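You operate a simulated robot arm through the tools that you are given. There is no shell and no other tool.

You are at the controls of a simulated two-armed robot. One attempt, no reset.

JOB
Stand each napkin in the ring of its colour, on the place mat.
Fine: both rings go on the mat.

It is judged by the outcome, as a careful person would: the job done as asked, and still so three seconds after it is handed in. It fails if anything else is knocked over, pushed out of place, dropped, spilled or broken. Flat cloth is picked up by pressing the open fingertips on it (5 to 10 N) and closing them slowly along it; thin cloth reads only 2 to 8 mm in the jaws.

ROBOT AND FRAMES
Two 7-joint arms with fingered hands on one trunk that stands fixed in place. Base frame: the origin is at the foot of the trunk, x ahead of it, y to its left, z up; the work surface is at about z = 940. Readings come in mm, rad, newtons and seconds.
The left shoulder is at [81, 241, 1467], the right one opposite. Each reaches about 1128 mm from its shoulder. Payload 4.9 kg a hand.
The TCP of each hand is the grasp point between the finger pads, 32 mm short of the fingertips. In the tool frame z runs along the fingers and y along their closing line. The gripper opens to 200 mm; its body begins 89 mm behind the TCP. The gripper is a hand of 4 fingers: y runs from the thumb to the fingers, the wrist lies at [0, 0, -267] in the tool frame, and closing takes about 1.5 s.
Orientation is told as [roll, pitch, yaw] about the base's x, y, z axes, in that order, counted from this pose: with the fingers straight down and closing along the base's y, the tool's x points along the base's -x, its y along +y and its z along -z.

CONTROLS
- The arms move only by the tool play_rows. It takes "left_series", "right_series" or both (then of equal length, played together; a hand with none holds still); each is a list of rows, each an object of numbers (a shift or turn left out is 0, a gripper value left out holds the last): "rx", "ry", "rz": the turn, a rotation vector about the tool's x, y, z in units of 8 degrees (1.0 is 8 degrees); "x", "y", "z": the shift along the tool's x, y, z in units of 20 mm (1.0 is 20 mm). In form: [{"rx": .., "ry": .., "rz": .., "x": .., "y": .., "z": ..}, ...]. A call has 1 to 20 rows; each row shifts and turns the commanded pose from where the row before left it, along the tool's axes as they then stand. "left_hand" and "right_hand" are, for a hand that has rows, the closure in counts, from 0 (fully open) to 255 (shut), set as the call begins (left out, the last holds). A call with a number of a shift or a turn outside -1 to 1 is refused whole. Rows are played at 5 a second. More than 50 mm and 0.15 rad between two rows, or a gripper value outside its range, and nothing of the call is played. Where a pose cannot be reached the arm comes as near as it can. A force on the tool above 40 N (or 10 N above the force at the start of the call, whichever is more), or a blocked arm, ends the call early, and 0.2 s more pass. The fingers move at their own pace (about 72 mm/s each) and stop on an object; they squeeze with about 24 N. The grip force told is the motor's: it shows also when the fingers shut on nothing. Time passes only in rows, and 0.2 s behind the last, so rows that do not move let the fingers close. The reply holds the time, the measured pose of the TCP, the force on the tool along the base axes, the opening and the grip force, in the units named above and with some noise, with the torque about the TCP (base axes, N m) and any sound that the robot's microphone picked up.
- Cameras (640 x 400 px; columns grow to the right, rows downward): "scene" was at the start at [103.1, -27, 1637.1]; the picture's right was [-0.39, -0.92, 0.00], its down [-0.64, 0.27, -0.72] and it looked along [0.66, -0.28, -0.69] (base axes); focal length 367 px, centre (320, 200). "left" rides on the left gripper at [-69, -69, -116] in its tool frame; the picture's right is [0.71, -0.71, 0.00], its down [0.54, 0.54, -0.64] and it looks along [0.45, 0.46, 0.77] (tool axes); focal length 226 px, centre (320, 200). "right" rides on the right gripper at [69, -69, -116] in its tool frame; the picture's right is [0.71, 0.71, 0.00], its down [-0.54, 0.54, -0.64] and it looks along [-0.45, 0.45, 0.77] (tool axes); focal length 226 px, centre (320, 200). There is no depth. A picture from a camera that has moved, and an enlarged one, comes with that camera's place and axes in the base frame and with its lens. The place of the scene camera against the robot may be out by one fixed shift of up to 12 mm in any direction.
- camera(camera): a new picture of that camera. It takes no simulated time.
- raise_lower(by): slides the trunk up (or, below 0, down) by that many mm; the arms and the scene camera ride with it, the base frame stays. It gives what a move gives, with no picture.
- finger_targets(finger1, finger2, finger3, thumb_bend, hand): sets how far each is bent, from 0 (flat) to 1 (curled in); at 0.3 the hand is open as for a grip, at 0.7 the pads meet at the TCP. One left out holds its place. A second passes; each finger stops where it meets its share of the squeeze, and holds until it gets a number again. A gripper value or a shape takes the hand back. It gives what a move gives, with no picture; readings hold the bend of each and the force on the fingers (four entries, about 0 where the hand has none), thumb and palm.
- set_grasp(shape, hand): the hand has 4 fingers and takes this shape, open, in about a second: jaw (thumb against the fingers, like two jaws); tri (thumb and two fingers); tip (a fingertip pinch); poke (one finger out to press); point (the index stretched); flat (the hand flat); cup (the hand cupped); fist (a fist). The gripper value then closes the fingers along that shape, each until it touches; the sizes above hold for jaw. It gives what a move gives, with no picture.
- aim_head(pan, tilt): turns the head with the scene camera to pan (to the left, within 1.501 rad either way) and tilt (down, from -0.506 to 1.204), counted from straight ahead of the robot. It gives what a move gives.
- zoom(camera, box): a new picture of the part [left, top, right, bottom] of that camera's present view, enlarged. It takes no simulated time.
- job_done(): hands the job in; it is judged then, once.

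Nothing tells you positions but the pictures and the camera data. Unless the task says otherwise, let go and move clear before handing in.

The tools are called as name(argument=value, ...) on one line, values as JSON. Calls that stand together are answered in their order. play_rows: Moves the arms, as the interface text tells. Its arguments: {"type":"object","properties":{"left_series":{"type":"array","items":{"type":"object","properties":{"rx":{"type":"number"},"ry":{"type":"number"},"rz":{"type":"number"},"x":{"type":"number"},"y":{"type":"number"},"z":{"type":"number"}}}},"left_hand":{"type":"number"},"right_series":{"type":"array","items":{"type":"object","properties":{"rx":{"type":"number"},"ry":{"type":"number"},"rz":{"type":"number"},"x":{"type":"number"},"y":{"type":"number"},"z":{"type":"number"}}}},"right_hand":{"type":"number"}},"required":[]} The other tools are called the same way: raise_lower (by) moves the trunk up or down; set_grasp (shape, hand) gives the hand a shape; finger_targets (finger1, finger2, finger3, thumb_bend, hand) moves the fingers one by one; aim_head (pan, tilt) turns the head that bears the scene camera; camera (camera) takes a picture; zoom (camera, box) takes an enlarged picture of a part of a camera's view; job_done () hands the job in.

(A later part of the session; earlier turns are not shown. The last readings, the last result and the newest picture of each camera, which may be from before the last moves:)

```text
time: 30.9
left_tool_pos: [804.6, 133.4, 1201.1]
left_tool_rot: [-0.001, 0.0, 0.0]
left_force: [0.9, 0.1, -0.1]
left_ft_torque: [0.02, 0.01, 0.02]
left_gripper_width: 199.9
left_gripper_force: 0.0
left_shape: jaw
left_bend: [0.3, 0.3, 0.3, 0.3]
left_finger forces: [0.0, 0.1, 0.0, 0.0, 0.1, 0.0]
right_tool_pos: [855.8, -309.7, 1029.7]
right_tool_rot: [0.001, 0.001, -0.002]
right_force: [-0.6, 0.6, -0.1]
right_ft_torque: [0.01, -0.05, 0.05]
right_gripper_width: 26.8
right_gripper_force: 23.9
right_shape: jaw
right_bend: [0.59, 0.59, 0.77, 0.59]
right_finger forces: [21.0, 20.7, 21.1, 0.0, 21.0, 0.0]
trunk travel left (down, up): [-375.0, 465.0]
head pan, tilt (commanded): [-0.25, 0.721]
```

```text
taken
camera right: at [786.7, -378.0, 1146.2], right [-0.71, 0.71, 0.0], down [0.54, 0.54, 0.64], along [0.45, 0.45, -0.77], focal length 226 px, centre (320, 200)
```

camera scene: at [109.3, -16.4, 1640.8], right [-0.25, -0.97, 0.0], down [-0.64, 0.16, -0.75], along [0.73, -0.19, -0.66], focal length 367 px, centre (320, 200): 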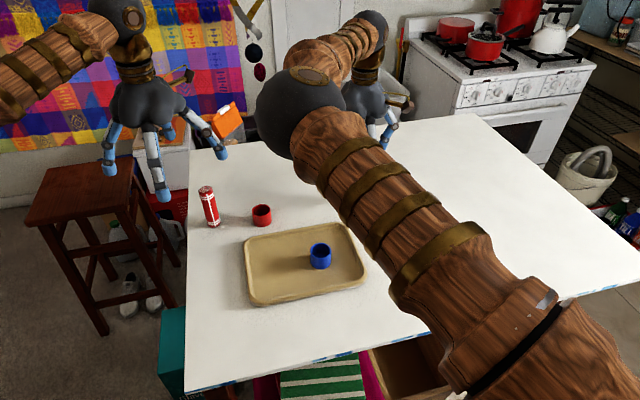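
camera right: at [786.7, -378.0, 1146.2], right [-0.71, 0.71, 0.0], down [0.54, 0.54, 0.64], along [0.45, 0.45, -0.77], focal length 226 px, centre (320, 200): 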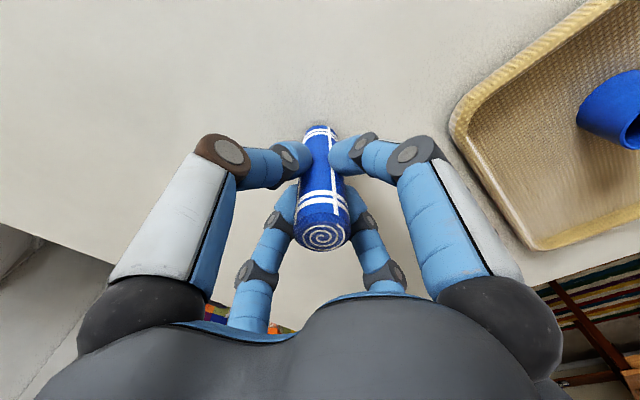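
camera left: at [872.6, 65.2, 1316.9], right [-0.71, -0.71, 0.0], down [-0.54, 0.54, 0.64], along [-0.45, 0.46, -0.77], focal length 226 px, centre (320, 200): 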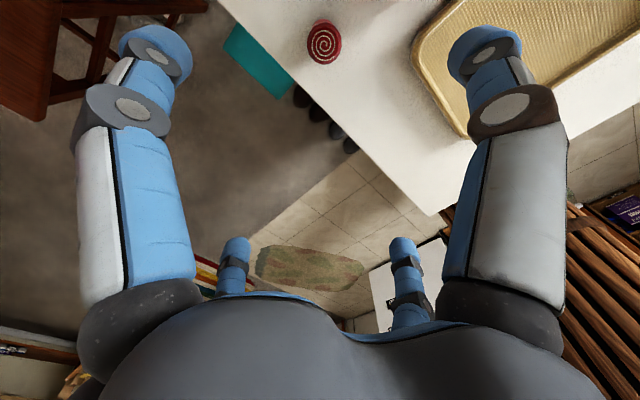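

Forces are even, but finger 3 reads more bent (0.77). I'll look closely before lifting.

zoom(camera="right", box=[220, 100, 420, 225])

zoom(camera="scene", box=[270, 30, 470, 155])

```text
3.20 times, centred on (320, 162) of right
camera zoom: at [786.7, -378.0, 1146.2], right [-0.71, 0.71, 0.0], down [0.54, 0.54, 0.64], along [0.45, 0.45, -0.77], focal length 723 px, centre (320, 320)
```

zoom: 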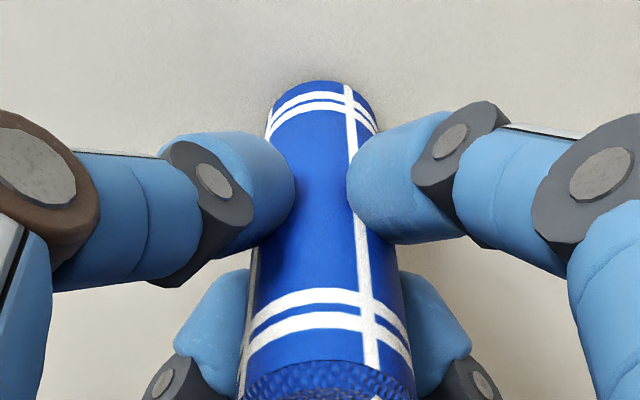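

```text
3.20 times, centred on (370, 92) of scene
camera zoom: at [109.0, -15.9, 1640.9], right [-0.25, -0.97, 0.0], down [-0.64, 0.16, -0.75], along [0.73, -0.19, -0.66], focal length 1175 px, centre (160, 544)
```

zoom: 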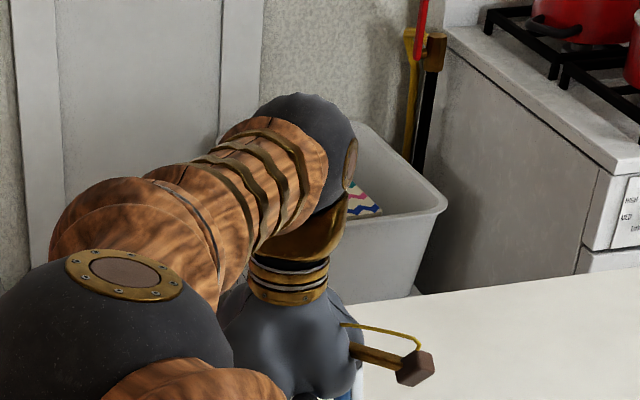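

All four pads are seated evenly and the napkin is upright. I'll lift it 90 mm.

play_rows(right_series=[{"z": -0.3}, {"z": -0.6}, {"z": -0.8}, {"z": -0.8}, {"z": -0.8}, {"z": -0.8}, {"z": -0.4}, {}, {}])

camera(camera="right")

```text
time: 32.9
left_tool_pos: [802.9, 133.3, 1201.6]
left_tool_rot: [0.001, 0.0, -0.003]
left_force: [-0.2, -0.1, -0.1]
left_ft_torque: [0.02, 0.03, 0.02]
left_gripper_width: 200.1
left_gripper_force: 0.0
left_shape: jaw
left_bend: [0.3, 0.3, 0.3, 0.3]
left_finger forces: [0.0, 0.1, 0.0, 0.0, 0.1, 0.0]
right_tool_pos: [854.7, -309.2, 1119.2]
right_tool_rot: [0.0, 0.001, -0.003]
right_force: [-0.1, 0.4, -1.0]
right_ft_torque: [0.05, 0.03, 0.05]
right_gripper_width: 26.7
right_gripper_force: 24.2
right_shape: jaw
right_bend: [0.59, 0.59, 0.77, 0.59]
right_finger forces: [21.1, 20.7, 21.2, 0.0, 20.9, 0.1]
trunk travel left (down, up): [-375.0, 465.0]
head pan, tilt (commanded): [-0.25, 0.721]
```

```text
taken
camera right: at [785.8, -377.6, 1236.3], right [-0.71, 0.71, 0.0], down [0.54, 0.54, 0.64], along [0.45, 0.45, -0.77], focal length 226 px, centre (320, 200)
```

right: 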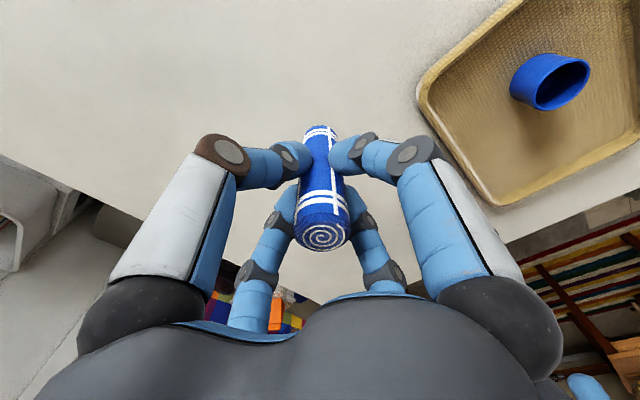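

Lift is clean. I'll carry it back to the exact commanded position where I released the ring, staying 75 mm above it.

play_rows(right_series=[{"x": 0.912, "y": 0.6606}, {"x": 0.912, "y": 0.6606}, {"x": 0.912, "y": 0.6606}, {"x": 0.912, "y": 0.6606}, {"x": 0.912, "y": 0.6606}, {"x": 0.912, "y": 0.6606}, {"x": 0.912, "y": 0.6606}, {"x": 0.912, "y": 0.6606}, {"x": 0.912, "y": 0.6606}, {"x": 0.912, "y": 0.6606}, {"x": 0.91, "y": 0.66}, {}, {}, {}])

camera(camera="right")

zoom(camera="right", box=[240, 60, 400, 160])

zoom(camera="scene", box=[220, 150, 420, 275])

```text
time: 35.9
left_tool_pos: [804.0, 133.0, 1201.9]
left_tool_rot: [0.001, -0.001, 0.0]
left_force: [0.1, 1.3, 0.4]
left_ft_torque: [-0.04, -0.01, -0.02]
left_gripper_width: 199.8
left_gripper_force: 0.1
left_shape: jaw
left_bend: [0.3, 0.3, 0.3, 0.3]
left_finger forces: [0.0, 0.0, 0.1, 0.0, 0.1, 0.1]
right_tool_pos: [653.5, -163.6, 1120.2]
right_tool_rot: [-0.001, 0.001, -0.002]
right_force: [-0.3, 0.7, -1.1]
right_ft_torque: [0.04, -0.02, 0.0]
right_gripper_width: 26.6
right_gripper_force: 23.9
right_shape: jaw
right_bend: [0.59, 0.59, 0.77, 0.59]
right_finger forces: [21.1, 20.7, 21.2, 0.0, 20.8, 0.1]
trunk travel left (down, up): [-375.0, 465.0]
head pan, tilt (commanded): [-0.25, 0.721]
```

```text
taken
camera right: at [583.7, -232.2, 1237.3], right [-0.71, 0.71, 0.0], down [0.54, 0.54, 0.64], along [0.46, 0.45, -0.77], focal length 226 px, centre (320, 200)
```

right: 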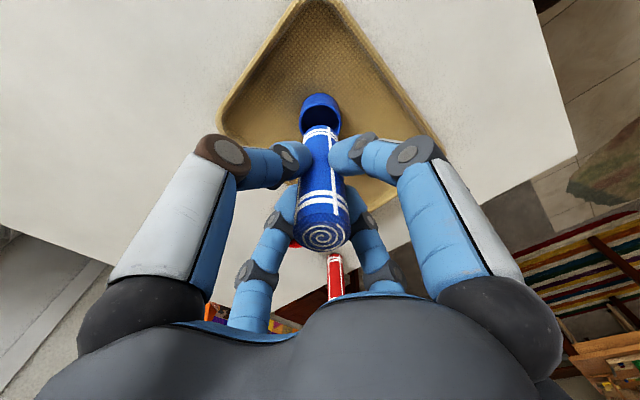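

```text
4.00 times, centred on (320, 110) of right
camera zoom: at [583.7, -232.2, 1237.3], right [-0.71, 0.71, 0.0], down [0.54, 0.54, 0.64], along [0.46, 0.45, -0.77], focal length 904 px, centre (320, 560)
```

zoom: 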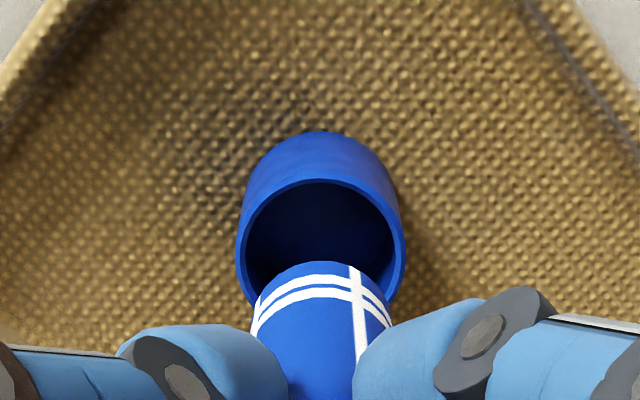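

```text
3.20 times, centred on (320, 212) of scene
camera zoom: at [108.4, -15.5, 1640.9], right [-0.25, -0.97, 0.0], down [-0.64, 0.16, -0.75], along [0.73, -0.19, -0.66], focal length 1175 px, centre (320, 160)
```

zoom: 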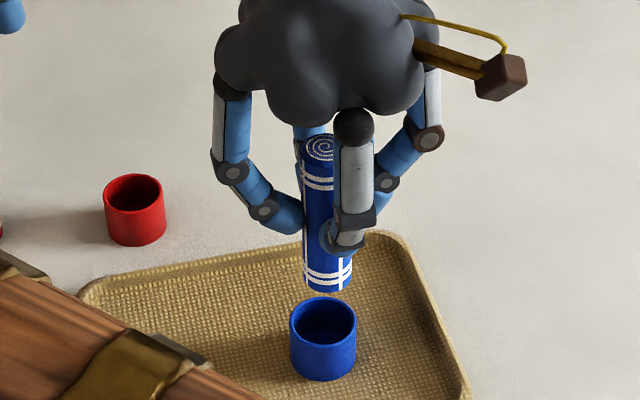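

Aligned to within a couple of mm. With only about 3.5 mm of radial clearance, I'll measure more closely before inserting.

zoom(camera="scene", box=[280, 190, 360, 240])

zoom(camera="scene", box=[280, 220, 360, 270])

zoom(camera="right", box=[280, 80, 360, 130])

```text
8.00 times, centred on (320, 215) of scene
camera zoom: at [108.4, -15.5, 1640.9], right [-0.25, -0.97, 0.0], down [-0.64, 0.16, -0.75], along [0.73, -0.19, -0.66], focal length 2937 px, centre (320, 80)
```

zoom: 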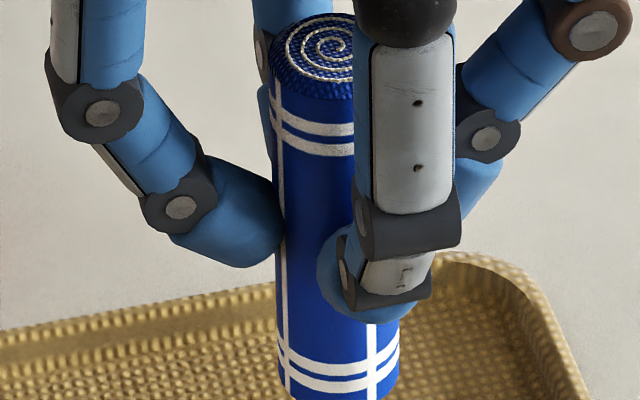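

```text
8.00 times, centred on (320, 245) of scene
camera zoom: at [108.4, -15.5, 1640.9], right [-0.25, -0.97, 0.0], down [-0.64, 0.16, -0.75], along [0.73, -0.19, -0.66], focal length 2937 px, centre (320, -160)
```

zoom: 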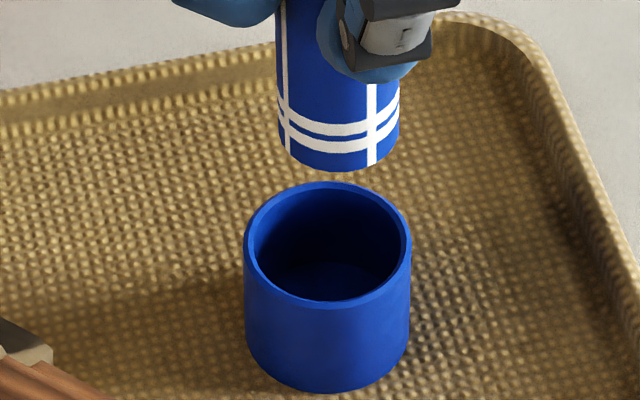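

```text
8.00 times, centred on (320, 105) of right
camera zoom: at [583.7, -232.2, 1237.3], right [-0.71, 0.71, 0.0], down [0.54, 0.54, 0.64], along [0.46, 0.45, -0.77], focal length 1808 px, centre (320, 960)
```

zoom: 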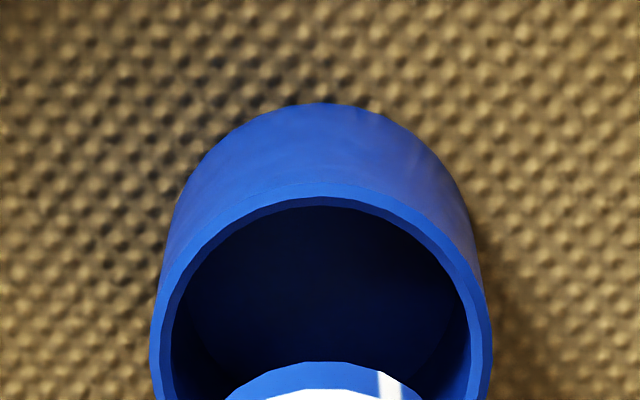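

The two cameras differ by a couple of mm, so I'll descend until the napkin's bottom is about 6 mm above the ring rim, where parallax no longer matters, and look again.

play_rows(right_series=[{"z": 0.5}, {"z": 0.6}, {"z": 0.5}, {"z": 0.3}, {}, {}])

zoom(camera="scene", box=[280, 210, 360, 260])

zoom(camera="right", box=[280, 90, 360, 140])

camera(camera="scene")

```text
time: 37.3
left_tool_pos: [803.9, 134.1, 1200.8]
left_tool_rot: [0.001, 0.001, -0.001]
left_force: [-0.7, 0.0, 0.2]
left_ft_torque: [0.04, -0.01, 0.03]
left_gripper_width: 199.9
left_gripper_force: 0.1
left_shape: jaw
left_bend: [0.3, 0.3, 0.3, 0.3]
left_finger forces: [0.0, 0.0, 0.0, 0.0, 0.0, 0.0]
right_tool_pos: [655.2, -165.2, 1081.9]
right_tool_rot: [0.001, 0.001, -0.002]
right_force: [-0.7, -0.9, 0.1]
right_ft_torque: [-0.02, -0.01, 0.02]
right_gripper_width: 26.9
right_gripper_force: 24.1
right_shape: jaw
right_bend: [0.59, 0.59, 0.77, 0.59]
right_finger forces: [21.1, 20.7, 21.2, 0.0, 20.9, 0.1]
trunk travel left (down, up): [-375.0, 465.0]
head pan, tilt (commanded): [-0.25, 0.721]
```

```text
8.00 times, centred on (320, 235) of scene
camera zoom: at [108.9, -15.8, 1640.9], right [-0.25, -0.97, 0.0], down [-0.64, 0.16, -0.75], along [0.73, -0.19, -0.66], focal length 2937 px, centre (320, -80)
```

zoom: 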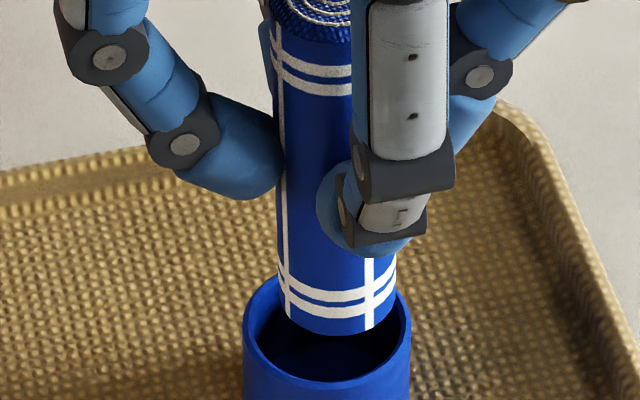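

```text
8.00 times, centred on (320, 115) of right
camera zoom: at [586.5, -232.9, 1199.3], right [-0.71, 0.71, 0.0], down [0.54, 0.54, 0.64], along [0.45, 0.45, -0.77], focal length 1808 px, centre (320, 880)
```

zoom: 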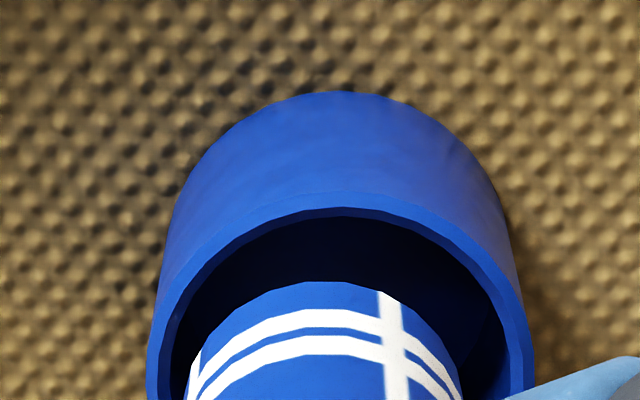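

```text
taken
camera scene: at [108.9, -15.8, 1640.9], right [-0.25, -0.97, 0.0], down [-0.64, 0.16, -0.75], along [0.73, -0.19, -0.66], focal length 367 px, centre (320, 200)
```

scene: 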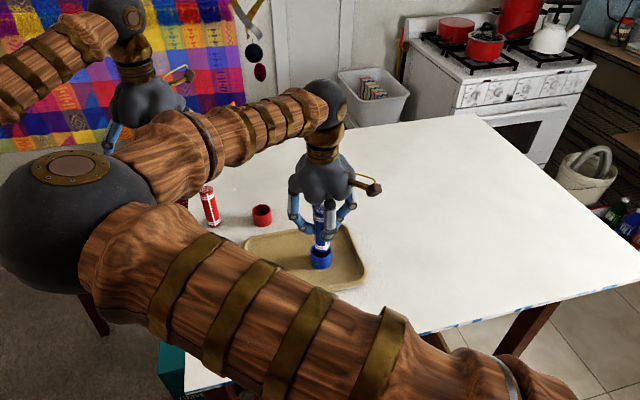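

Both cameras now agree that the napkin is about 2.5 mm too far to the right (−y) and its bottom is at about z=1000. I'll shift it left by that much, lower 10 mm and re-check.

play_rows(right_series=[{"x": -0.015, "y": 0.125}, {"z": 0.25}, {"z": 0.25}, {}, {}])

zoom(camera="scene", box=[280, 210, 360, 260])

zoom(camera="right", box=[280, 90, 360, 140])

```text
time: 38.5
left_tool_pos: [803.7, 134.0, 1201.3]
left_tool_rot: [0.0, -0.001, 0.0]
left_force: [0.7, 0.4, 0.0]
left_ft_torque: [0.01, -0.02, 0.01]
left_gripper_width: 200.0
left_gripper_force: 0.0
left_shape: jaw
left_bend: [0.3, 0.3, 0.3, 0.3]
left_finger forces: [0.0, 0.1, 0.0, 0.0, 0.0, 0.0]
right_tool_pos: [656.8, -162.0, 1070.8]
right_tool_rot: [0.0, -0.002, -0.001]
right_force: [-0.5, 0.2, -0.1]
right_ft_torque: [-0.04, -0.01, 0.03]
right_gripper_width: 26.6
right_gripper_force: 24.2
right_shape: jaw
right_bend: [0.59, 0.59, 0.77, 0.59]
right_finger forces: [21.1, 20.8, 21.3, 0.0, 20.9, 0.0]
trunk travel left (down, up): [-375.0, 465.0]
head pan, tilt (commanded): [-0.25, 0.721]
```

```text
8.00 times, centred on (320, 235) of scene
camera zoom: at [108.9, -15.8, 1640.9], right [-0.25, -0.97, 0.0], down [-0.64, 0.16, -0.75], along [0.73, -0.19, -0.66], focal length 2937 px, centre (320, -80)
```

zoom: 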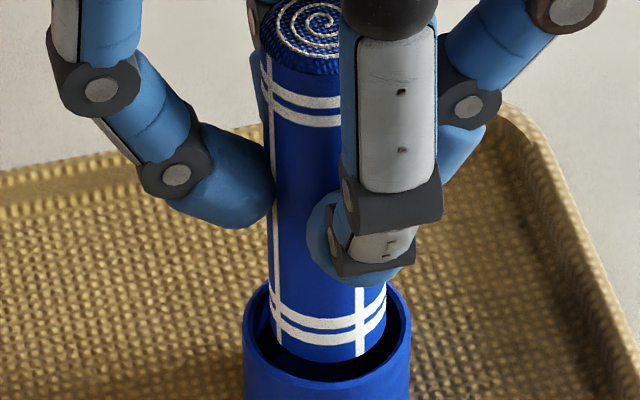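

```text
8.00 times, centred on (320, 115) of right
camera zoom: at [586.7, -230.3, 1188.2], right [-0.71, 0.71, 0.0], down [0.54, 0.54, 0.64], along [0.45, 0.45, -0.77], focal length 1808 px, centre (320, 880)
```

zoom: 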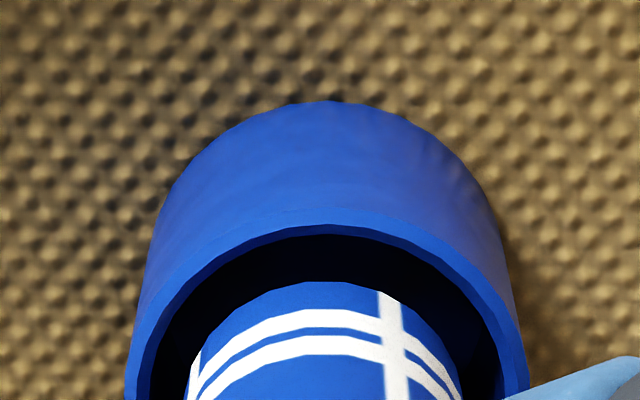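

The napkin is centred over the bore in both views. I'll start inserting it, 20 mm first, watching the force.

play_rows(right_series=[{"z": 0.2}, {"z": 0.2}, {"z": 0.2}, {"z": 0.2}, {"z": 0.2}, {}])

zoom(camera="scene", box=[280, 210, 360, 260])

zoom(camera="right", box=[270, 90, 370, 152])

```text
time: 39.9
left_tool_pos: [804.5, 133.7, 1201.6]
left_tool_rot: [0.0, 0.0, 0.0]
left_force: [0.3, -0.8, -0.9]
left_ft_torque: [0.03, -0.01, 0.01]
left_gripper_width: 199.7
left_gripper_force: 0.1
left_shape: jaw
left_bend: [0.3, 0.3, 0.3, 0.3]
left_finger forces: [0.1, 0.0, 0.0, 0.0, 0.0, 0.0]
right_tool_pos: [657.4, -162.8, 1052.0]
right_tool_rot: [0.0, 0.001, -0.002]
right_force: [-0.2, -0.2, -0.2]
right_ft_torque: [-0.01, 0.0, -0.04]
right_gripper_width: 26.7
right_gripper_force: 24.2
right_shape: jaw
right_bend: [0.59, 0.59, 0.77, 0.59]
right_finger forces: [21.0, 20.6, 21.1, 0.0, 20.8, 0.0]
trunk travel left (down, up): [-375.0, 465.0]
head pan, tilt (commanded): [-0.25, 0.721]
```

```text
8.00 times, centred on (320, 235) of scene
camera zoom: at [108.8, -15.8, 1640.9], right [-0.25, -0.97, 0.0], down [-0.64, 0.16, -0.75], along [0.73, -0.19, -0.66], focal length 2937 px, centre (320, -80)
```

zoom: 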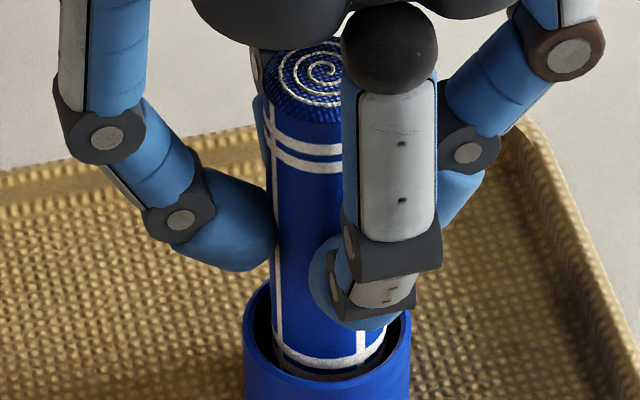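

```text
6.40 times, centred on (320, 121) of right
camera zoom: at [587.7, -231.0, 1169.4], right [-0.71, 0.71, 0.0], down [0.54, 0.54, 0.64], along [0.46, 0.45, -0.77], focal length 1447 px, centre (320, 706)
```

zoom: 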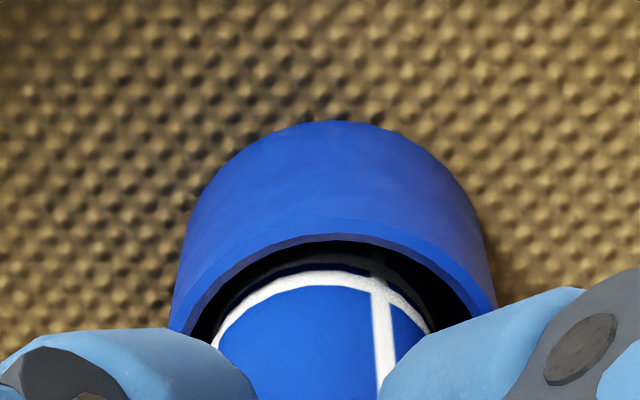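

It is entering the bore with no side force. I'll keep lowering in small steps.

play_rows(right_series=[{"z": 0.2}, {"z": 0.2}, {"z": 0.2}, {"z": 0.2}, {}])

zoom(camera="scene", box=[280, 210, 360, 260])

zoom(camera="right", box=[240, 100, 400, 200])

```text
time: 41.1
left_tool_pos: [803.6, 133.8, 1201.7]
left_tool_rot: [0.001, -0.001, -0.002]
left_force: [0.5, 0.0, -0.5]
left_ft_torque: [0.0, 0.01, -0.02]
left_gripper_width: 199.9
left_gripper_force: 0.0
left_shape: jaw
left_bend: [0.3, 0.3, 0.3, 0.3]
left_finger forces: [0.0, 0.0, 0.0, 0.1, 0.0, 0.0]
right_tool_pos: [656.2, -161.4, 1037.7]
right_tool_rot: [0.002, -0.002, -0.003]
right_force: [1.8, -1.6, 17.5]
right_ft_torque: [-0.02, -0.09, 0.03]
right_gripper_width: 27.1
right_gripper_force: 24.1
right_shape: jaw
right_bend: [0.59, 0.78, 0.77, 0.59]
right_finger forces: [23.5, 23.7, 24.7, 0.1, 24.4, 0.0]
trunk travel left (down, up): [-375.0, 465.0]
head pan, tilt (commanded): [-0.25, 0.721]
```

```text
8.00 times, centred on (320, 235) of scene
camera zoom: at [107.7, -15.5, 1641.3], right [-0.25, -0.97, 0.0], down [-0.64, 0.16, -0.75], along [0.73, -0.19, -0.66], focal length 2937 px, centre (320, -80)
```

zoom: 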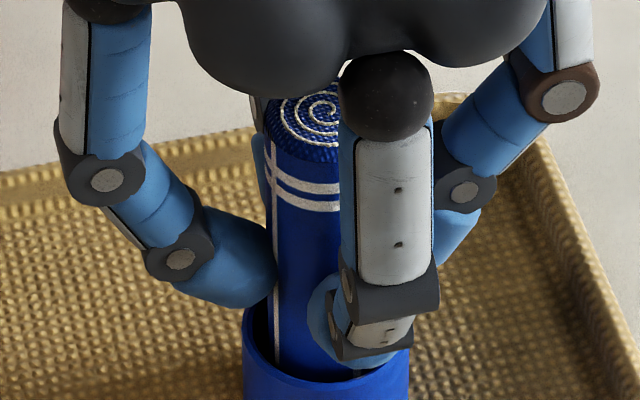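

```text
4.00 times, centred on (320, 150) of right
camera zoom: at [586.4, -230.2, 1154.8], right [-0.71, 0.71, 0.0], down [0.54, 0.54, 0.64], along [0.46, 0.45, -0.77], focal length 904 px, centre (320, 400)
```

zoom: 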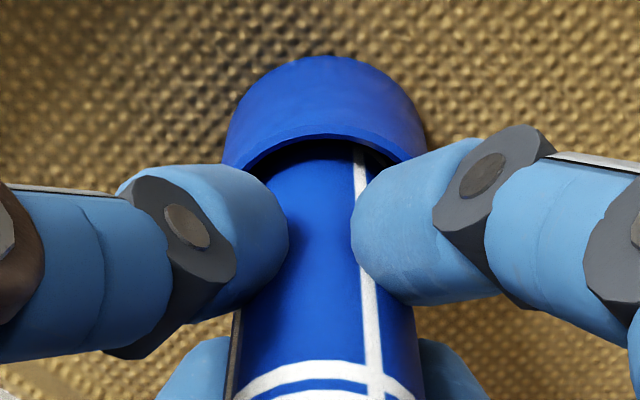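

There's a 17 N upward force with the napkin well inside the ring, so it has touched something. I'll check whether that's the bottom, by looking at the other ring's interior and this one's insertion depth.

zoom(camera="scene", box=[230, 190, 294, 230])

zoom(camera="scene", box=[280, 215, 360, 265])

camera(camera="right")

```text
10.00 times, centred on (262, 210) of scene
camera zoom: at [107.7, -15.5, 1641.3], right [-0.25, -0.97, 0.0], down [-0.64, 0.16, -0.75], along [0.73, -0.19, -0.66], focal length 3672 px, centre (900, 100)
```

zoom: 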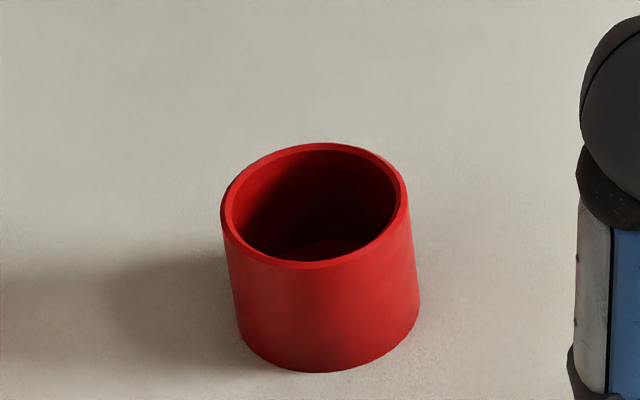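

```text
8.00 times, centred on (320, 240) of scene
camera zoom: at [107.7, -15.5, 1641.3], right [-0.25, -0.97, 0.0], down [-0.64, 0.16, -0.75], along [0.73, -0.19, -0.66], focal length 2937 px, centre (320, -120)
```

zoom: 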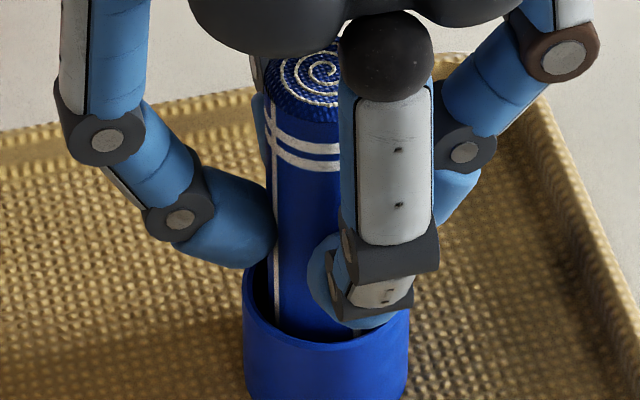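

```text
taken
camera right: at [586.4, -230.2, 1154.8], right [-0.71, 0.71, 0.0], down [0.54, 0.54, 0.64], along [0.46, 0.45, -0.77], focal length 226 px, centre (320, 200)
```

right: 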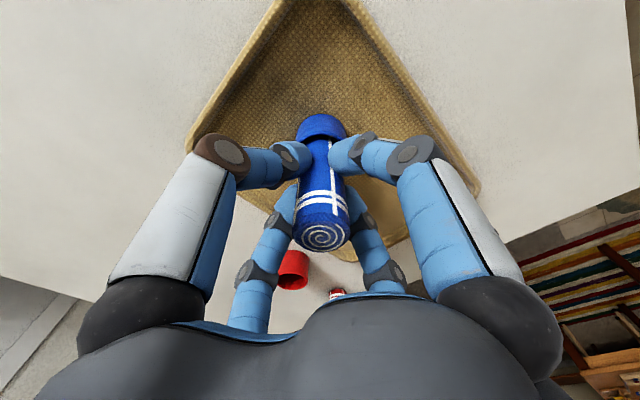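

The red ring's interior shows a closed bottom, so the napkin is seated on the ring's floor. I'll relieve the pressure slightly and open gently.

play_rows(right_series=[{"z": -0.06}, {"z": -0.02}, {}])

play_rows(right_series=[{}, {}, {}, {}], right_hand=190)

camera(camera="right")

zoom(camera="scene", box=[280, 215, 360, 265])

```text
time: 41.9
left_tool_pos: [803.0, 133.8, 1203.1]
left_tool_rot: [0.002, 0.0, -0.001]
left_force: [1.1, -0.6, 0.1]
left_ft_torque: [-0.01, 0.01, 0.0]
left_gripper_width: 199.9
left_gripper_force: 0.1
left_shape: jaw
left_bend: [0.3, 0.3, 0.3, 0.3]
left_finger forces: [0.1, 0.1, 0.0, 0.0, 0.1, 0.0]
right_tool_pos: [656.2, -162.2, 1036.8]
right_tool_rot: [0.001, 0.0, -0.001]
right_force: [2.8, -2.1, 14.4]
right_ft_torque: [-0.03, -0.06, 0.0]
right_gripper_width: 27.1
right_gripper_force: 24.0
right_shape: jaw
right_bend: [0.59, 0.78, 0.77, 0.59]
right_finger forces: [23.1, 23.2, 24.6, 0.0, 24.3, 0.1]
trunk travel left (down, up): [-375.0, 465.0]
head pan, tilt (commanded): [-0.25, 0.721]
```

```text
time: 42.9
left_tool_pos: [804.4, 133.6, 1200.6]
left_tool_rot: [0.001, -0.001, 0.0]
left_force: [0.7, 0.3, 0.1]
left_ft_torque: [0.0, 0.02, -0.02]
left_gripper_width: 199.8
left_gripper_force: 0.1
left_shape: jaw
left_bend: [0.3, 0.3, 0.3, 0.3]
left_finger forces: [0.1, 0.0, 0.0, 0.1, 0.1, 0.0]
right_tool_pos: [656.7, -160.7, 1037.4]
right_tool_rot: [0.0, 0.001, -0.003]
right_force: [0.6, -0.5, 0.4]
right_ft_torque: [-0.02, 0.01, 0.02]
right_gripper_width: 50.8
right_gripper_force: 0.1
right_shape: jaw
right_bend: [0.51, 0.51, 0.51, 0.5]
right_finger forces: [0.1, 0.0, 0.1, 0.0, 0.1, 0.0]
trunk travel left (down, up): [-375.0, 465.0]
head pan, tilt (commanded): [-0.25, 0.721]
```

```text
taken
camera right: at [587.0, -229.7, 1154.2], right [-0.71, 0.71, 0.0], down [0.54, 0.54, 0.64], along [0.45, 0.45, -0.77], focal length 226 px, centre (320, 200)
```

right: 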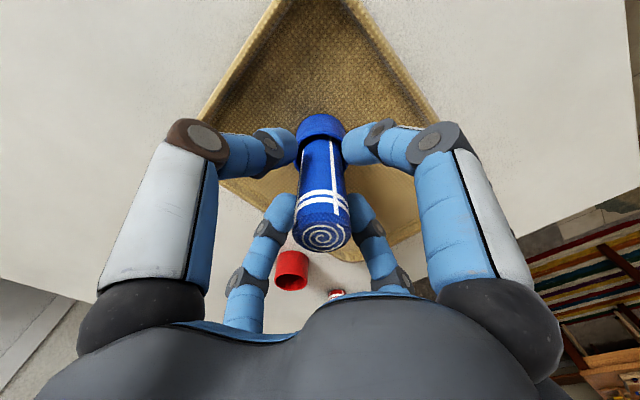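

```text
8.00 times, centred on (320, 240) of scene
camera zoom: at [109.2, -15.8, 1640.8], right [-0.25, -0.97, 0.0], down [-0.64, 0.16, -0.75], along [0.73, -0.19, -0.66], focal length 2937 px, centre (320, -120)
```

zoom: 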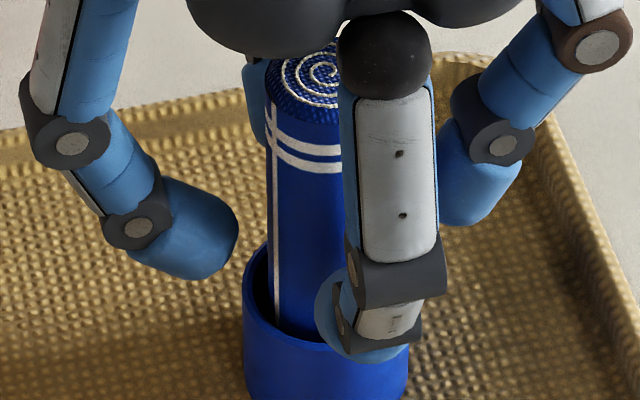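

The napkin stands free in its ring. I'll open a bit wider and rise straight up.

play_rows(right_series=[{}, {}, {}, {"z": -0.5}, {"z": -0.8}, {"z": -1.0}, {"z": -1.0}, {"z": -1.0}, {"z": -1.0}, {"z": -1.0}, {"z": -1.0}, {}, {}], right_hand=150)

camera(camera="right")

zoom(camera="scene", box=[220, 150, 420, 275])

```text
time: 45.7
left_tool_pos: [804.6, 134.2, 1202.7]
left_tool_rot: [0.0, 0.0, 0.0]
left_force: [-0.7, -0.4, -0.8]
left_ft_torque: [-0.03, 0.01, 0.0]
left_gripper_width: 200.0
left_gripper_force: 0.0
left_shape: jaw
left_bend: [0.3, 0.3, 0.3, 0.3]
left_finger forces: [0.0, 0.1, 0.0, 0.1, 0.1, 0.0]
right_tool_pos: [656.3, -161.3, 1183.1]
right_tool_rot: [-0.001, 0.001, -0.001]
right_force: [-0.2, 0.9, 0.2]
right_ft_torque: [0.0, 0.02, 0.03]
right_gripper_width: 82.1
right_gripper_force: 0.0
right_shape: jaw
right_bend: [0.42, 0.42, 0.42, 0.4]
right_finger forces: [0.0, 0.1, 0.0, 0.1, 0.1, 0.0]
trunk travel left (down, up): [-375.0, 465.0]
head pan, tilt (commanded): [-0.25, 0.721]
```

```text
taken
camera right: at [587.4, -230.3, 1299.4], right [-0.71, 0.71, 0.0], down [0.54, 0.54, 0.64], along [0.45, 0.45, -0.77], focal length 226 px, centre (320, 200)
```

right: 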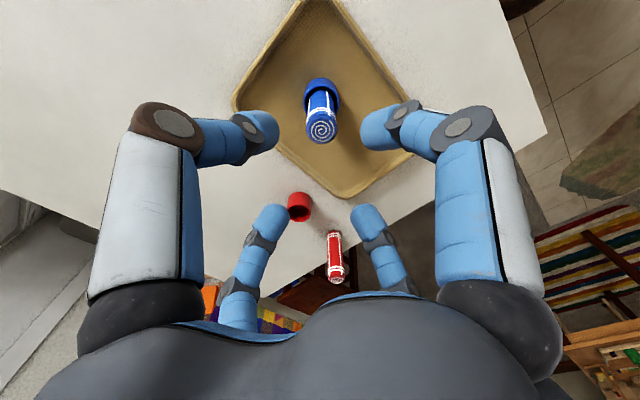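

```text
3.20 times, centred on (320, 212) of scene
camera zoom: at [109.0, -15.8, 1640.9], right [-0.25, -0.97, 0.0], down [-0.64, 0.16, -0.75], along [0.73, -0.19, -0.66], focal length 1175 px, centre (320, 160)
```

zoom: 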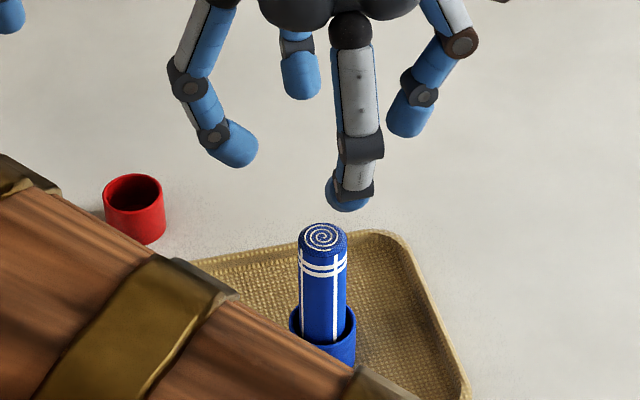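

Blue is done and standing in its ring on the mat. Now I'll retract the right arm well to the right, out of the left arm's way.

play_rows(right_series=[{"x": 0.14, "y": -0.98, "z": -0.3}, {"x": 0.14, "y": -0.98, "z": -0.3}, {"x": 0.14, "y": -0.98, "z": -0.3}, {"x": 0.14, "y": -0.98, "z": -0.3}, {"x": 0.14, "y": -0.98, "z": -0.3}, {"x": 0.14, "y": -0.98, "z": -0.3}, {"x": 0.14, "y": -0.98, "z": -0.3}, {"x": 0.14, "y": -0.98, "z": -0.3}, {"x": 0.14, "y": -0.98, "z": -0.3}, {"x": 0.14, "y": -0.98, "z": -0.3}, {"x": 0.14, "y": -0.98, "z": -0.3}, {"x": 0.14, "y": -0.98, "z": -0.3}, {"x": 0.14, "y": -0.98, "z": -0.3}, {"x": 0.14, "y": -0.98, "z": -0.3}, {"x": 0.14, "y": -0.98, "z": -0.3}, {"x": 0.14, "y": -0.98, "z": -0.3}, {"x": 0.14, "y": -0.98, "z": -0.3}, {"x": 0.14, "y": -0.98, "z": -0.3}, {"x": 0.14, "y": -0.98}, {"x": 0.14, "y": -0.98}])

camera(camera="scene")

```text
time: 49.9
left_tool_pos: [803.3, 132.1, 1201.0]
left_tool_rot: [0.002, -0.002, -0.001]
left_force: [0.1, -0.2, 0.2]
left_ft_torque: [0.01, -0.01, 0.01]
left_gripper_width: 199.8
left_gripper_force: 0.1
left_shape: jaw
left_bend: [0.3, 0.3, 0.3, 0.3]
left_finger forces: [0.1, 0.1, 0.0, 0.0, 0.1, 0.1]
right_tool_pos: [599.4, -555.8, 1293.0]
right_tool_rot: [0.0, -0.001, -0.001]
right_force: [0.5, 0.1, -1.0]
right_ft_torque: [0.0, 0.03, 0.0]
right_gripper_width: 81.9
right_gripper_force: 0.1
right_shape: jaw
right_bend: [0.42, 0.42, 0.42, 0.4]
right_finger forces: [0.0, 0.0, 0.0, 0.0, 0.0, 0.0]
trunk travel left (down, up): [-375.0, 465.0]
head pan, tilt (commanded): [-0.25, 0.721]
```

```text
taken
camera scene: at [109.0, -17.6, 1640.8], right [-0.25, -0.97, 0.0], down [-0.64, 0.16, -0.75], along [0.73, -0.19, -0.66], focal length 367 px, centre (320, 200)
```

scene: 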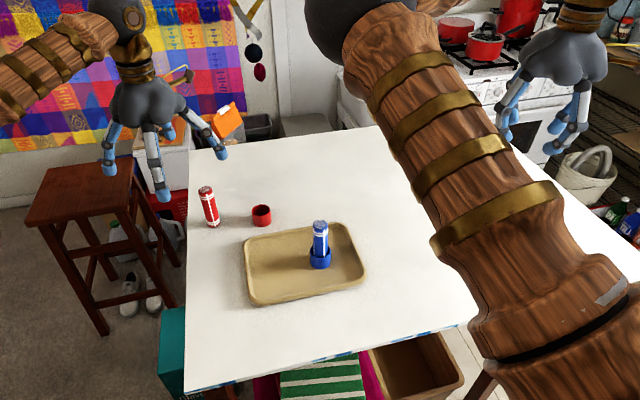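

The view is clear. I'll draw the right arm a little further back and right so its elbow stays clear too.

play_rows(right_series=[{"x": 0.95, "y": -0.9}, {"x": 0.95, "y": -0.9}, {"x": 0.95, "y": -0.9}, {"x": 0.95, "y": -0.9}, {"x": 0.95, "y": -0.9}, {"x": 0.95, "y": -0.9}, {"x": 0.95, "y": -0.9}, {"x": 0.95, "y": -0.9}, {}])

aim_head(pan=0.1, tilt=0.72)

camera(camera="scene")

camera(camera="left")

```text
time: 51.9
left_tool_pos: [803.4, 135.2, 1201.4]
left_tool_rot: [0.0, -0.002, 0.001]
left_force: [-0.2, 0.1, 0.0]
left_ft_torque: [0.01, 0.03, 0.0]
left_gripper_width: 199.7
left_gripper_force: 0.2
left_shape: jaw
left_bend: [0.3, 0.3, 0.3, 0.3]
left_finger forces: [0.0, 0.0, 0.1, 0.0, 0.1, 0.0]
right_tool_pos: [446.2, -696.8, 1290.1]
right_tool_rot: [-0.001, 0.001, -0.001]
right_force: [-0.6, -0.3, -0.4]
right_ft_torque: [0.02, -0.01, 0.02]
right_gripper_width: 82.1
right_gripper_force: 0.1
right_shape: jaw
right_bend: [0.42, 0.42, 0.42, 0.4]
right_finger forces: [0.1, 0.1, 0.1, 0.1, 0.1, 0.0]
trunk travel left (down, up): [-375.0, 465.0]
head pan, tilt (commanded): [-0.25, 0.721]
```

```text
time: 52.7
left_tool_pos: [803.4, 133.6, 1202.5]
left_tool_rot: [0.0, 0.0, 0.001]
left_force: [0.2, 1.1, 0.4]
left_ft_torque: [0.0, -0.02, -0.01]
left_gripper_width: 199.9
left_gripper_force: 0.0
left_shape: jaw
left_bend: [0.3, 0.3, 0.3, 0.3]
left_finger forces: [0.0, 0.0, 0.0, 0.0, 0.0, 0.1]
right_tool_pos: [447.3, -698.4, 1289.4]
right_tool_rot: [0.001, 0.0, -0.003]
right_force: [-0.1, 0.2, 0.1]
right_ft_torque: [0.04, 0.01, -0.01]
right_gripper_width: 82.2
right_gripper_force: 0.1
right_shape: jaw
right_bend: [0.42, 0.42, 0.42, 0.4]
right_finger forces: [0.1, 0.1, 0.1, 0.0, 0.0, 0.1]
trunk travel left (down, up): [-375.0, 465.0]
head pan, tilt (commanded): [0.099, 0.721]
```

```text
taken
camera scene: at [111.1, 13.0, 1640.9], right [0.1, -1.0, 0.0], down [-0.66, -0.06, -0.75], along [0.75, 0.07, -0.66], focal length 367 px, centre (320, 200)
```

scene: 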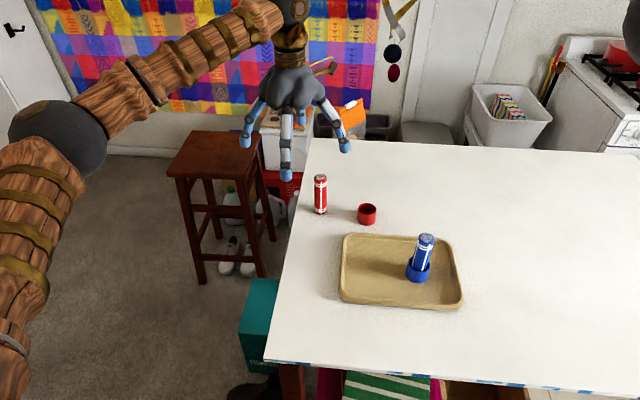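

```text
taken
camera left: at [872.6, 65.1, 1316.9], right [-0.71, -0.71, 0.0], down [-0.54, 0.54, 0.64], along [-0.45, 0.46, -0.77], focal length 226 px, centre (320, 200)
```

left: 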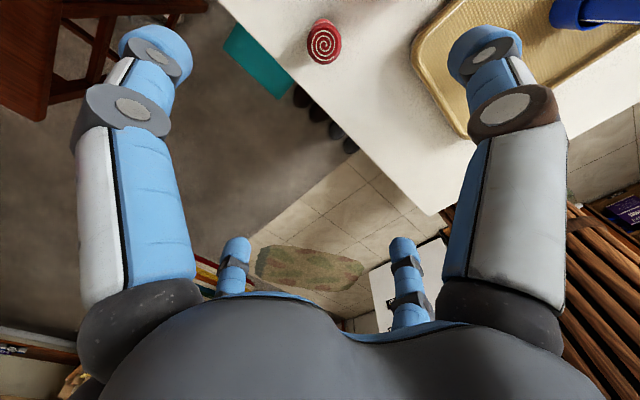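

The left arm's elbow is out to the left, so it has a clear approach. I'll move the left hand over the red ring at about (831, -47), closing to about 100 mm.

play_rows(left_series=[{"x": -0.135, "y": -0.905}, {"x": -0.135, "y": -0.905}, {"x": -0.135, "y": -0.905}, {"x": -0.135, "y": -0.905}, {"x": -0.135, "y": -0.905}, {"x": -0.135, "y": -0.905, "z": 0.3}, {"x": -0.135, "y": -0.905, "z": 0.4}, {"x": -0.135, "y": -0.905, "z": 0.4}, {"x": -0.135, "y": -0.905, "z": 0.4}, {"x": -0.135, "y": -0.905, "z": 0.4}, {}, {}, {}], left_hand=125)

camera(camera="left")

camera(camera="scene")

```text
time: 55.5
left_tool_pos: [831.0, -47.7, 1164.8]
left_tool_rot: [0.0, 0.001, -0.001]
left_force: [0.0, -0.7, -0.3]
left_ft_torque: [0.01, -0.03, 0.02]
left_gripper_width: 102.3
left_gripper_force: 0.1
left_shape: jaw
left_bend: [0.37, 0.37, 0.37, 0.35]
left_finger forces: [0.0, 0.1, 0.0, 0.0, 0.0, 0.1]
right_tool_pos: [447.3, -696.9, 1290.0]
right_tool_rot: [-0.001, -0.001, -0.002]
right_force: [0.4, 0.5, 1.0]
right_ft_torque: [0.0, -0.02, -0.01]
right_gripper_width: 82.2
right_gripper_force: 0.1
right_shape: jaw
right_bend: [0.42, 0.42, 0.42, 0.4]
right_finger forces: [0.1, 0.1, 0.0, 0.1, 0.1, 0.0]
trunk travel left (down, up): [-375.0, 465.0]
head pan, tilt (commanded): [0.099, 0.721]
```

```text
taken
camera left: at [899.1, -116.9, 1279.5], right [-0.71, -0.71, 0.0], down [-0.54, 0.54, 0.64], along [-0.45, 0.46, -0.77], focal length 226 px, centre (320, 200)
```

left: 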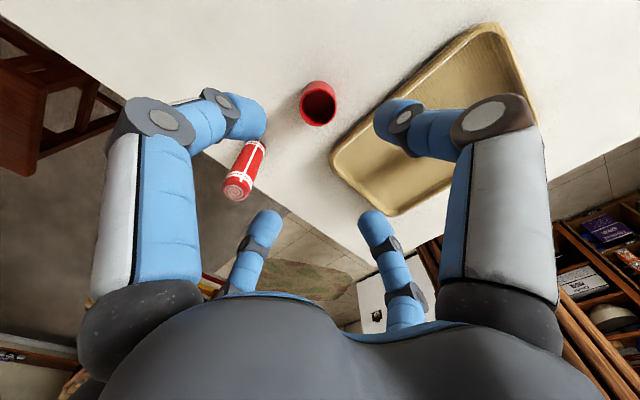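

```text
taken
camera scene: at [111.2, 12.5, 1640.9], right [0.1, -1.0, 0.0], down [-0.66, -0.06, -0.75], along [0.75, 0.07, -0.66], focal length 367 px, centre (320, 200)
```

scene: 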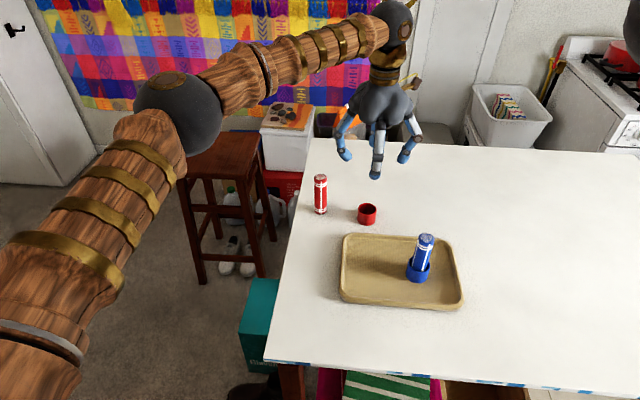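

The left hand is above the red ring. I'll measure its offset from the hand axis.

zoom(camera="left", box=[240, 60, 400, 160])

zoom(camera="left", box=[180, 110, 300, 210])

```text
4.00 times, centred on (320, 110) of left
camera zoom: at [899.1, -116.9, 1279.5], right [-0.71, -0.71, 0.0], down [-0.54, 0.54, 0.64], along [-0.45, 0.46, -0.77], focal length 904 px, centre (320, 560)
```

zoom: 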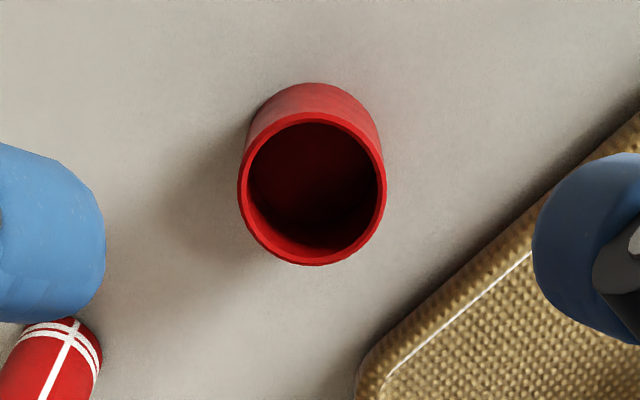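

```text
4.00 times, centred on (240, 160) of left
camera zoom: at [899.1, -116.9, 1279.5], right [-0.71, -0.71, 0.0], down [-0.54, 0.54, 0.64], along [-0.45, 0.46, -0.77], focal length 904 px, centre (640, 360)
```

zoom: 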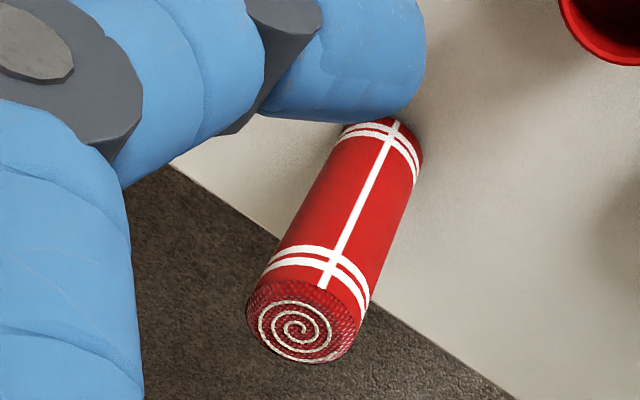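

The red ring is about 2.5 mm ahead of the axis. I'll correct, narrow to 80 mm so the finger clears the mat rim, and descend to just above the ring.

play_rows(left_series=[{"x": -0.125, "y": 0.04}, {"z": 0.95}, {"z": 0.95}, {"z": 0.95}, {"z": 0.95}, {"z": 0.95}, {"z": 0.95}, {"z": 0.95}, {"z": 0.95}, {}, {}], left_hand=153)

camera(camera="left")

zoom(camera="left", box=[240, 80, 440, 205])

zoom(camera="scene", box=[300, 130, 460, 230])

```text
time: 57.9
left_tool_pos: [832.3, -45.6, 1011.4]
left_tool_rot: [0.0, 0.0, 0.0]
left_force: [0.6, 0.1, 0.9]
left_ft_torque: [0.02, 0.01, -0.02]
left_gripper_width: 80.4
left_gripper_force: 0.0
left_shape: jaw
left_bend: [0.42, 0.42, 0.42, 0.41]
left_finger forces: [0.1, 0.0, 0.0, 0.0, 0.0, 0.0]
right_tool_pos: [446.0, -698.1, 1289.8]
right_tool_rot: [0.001, 0.0, -0.002]
right_force: [-0.4, 0.0, 0.5]
right_ft_torque: [0.02, 0.01, -0.01]
right_gripper_width: 82.1
right_gripper_force: 0.1
right_shape: jaw
right_bend: [0.42, 0.42, 0.42, 0.4]
right_finger forces: [0.0, 0.1, 0.0, 0.0, 0.1, 0.0]
trunk travel left (down, up): [-375.0, 465.0]
head pan, tilt (commanded): [0.099, 0.721]
```

```text
taken
camera left: at [901.0, -114.4, 1126.4], right [-0.71, -0.71, 0.0], down [-0.54, 0.54, 0.64], along [-0.45, 0.46, -0.77], focal length 226 px, centre (320, 200)
```

left: 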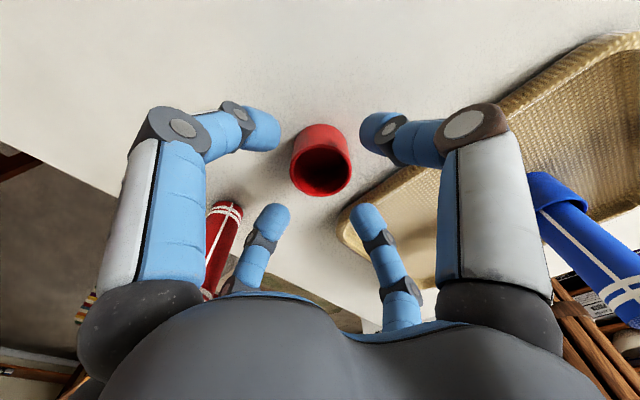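

```text
3.20 times, centred on (340, 142) of left
camera zoom: at [901.0, -114.4, 1126.4], right [-0.71, -0.71, 0.0], down [-0.54, 0.54, 0.64], along [-0.45, 0.46, -0.77], focal length 723 px, centre (256, 384)
```

zoom: 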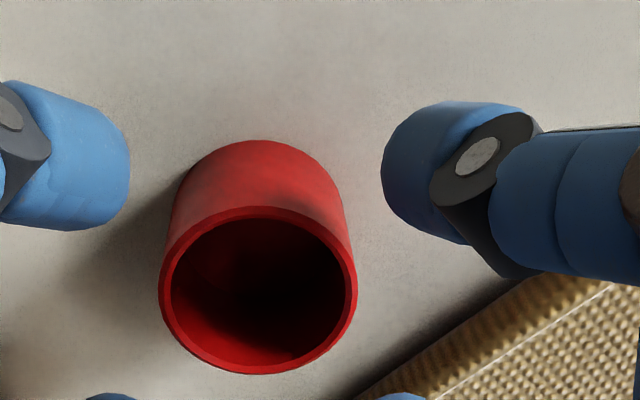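

```text
4.00 times, centred on (380, 180) of scene
camera zoom: at [111.0, 13.1, 1640.9], right [0.1, -1.0, 0.0], down [-0.66, -0.07, -0.75], along [0.75, 0.07, -0.66], focal length 1469 px, centre (80, 280)
```

zoom: 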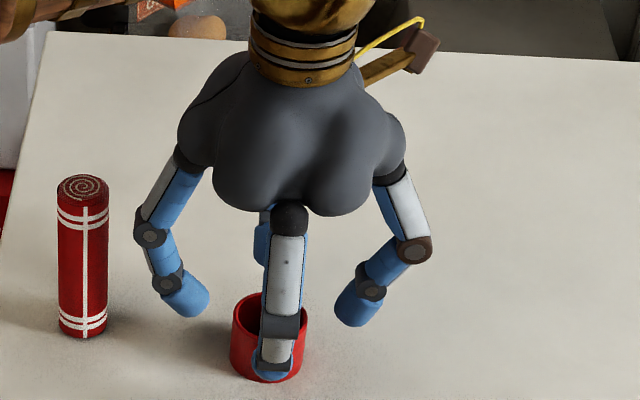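

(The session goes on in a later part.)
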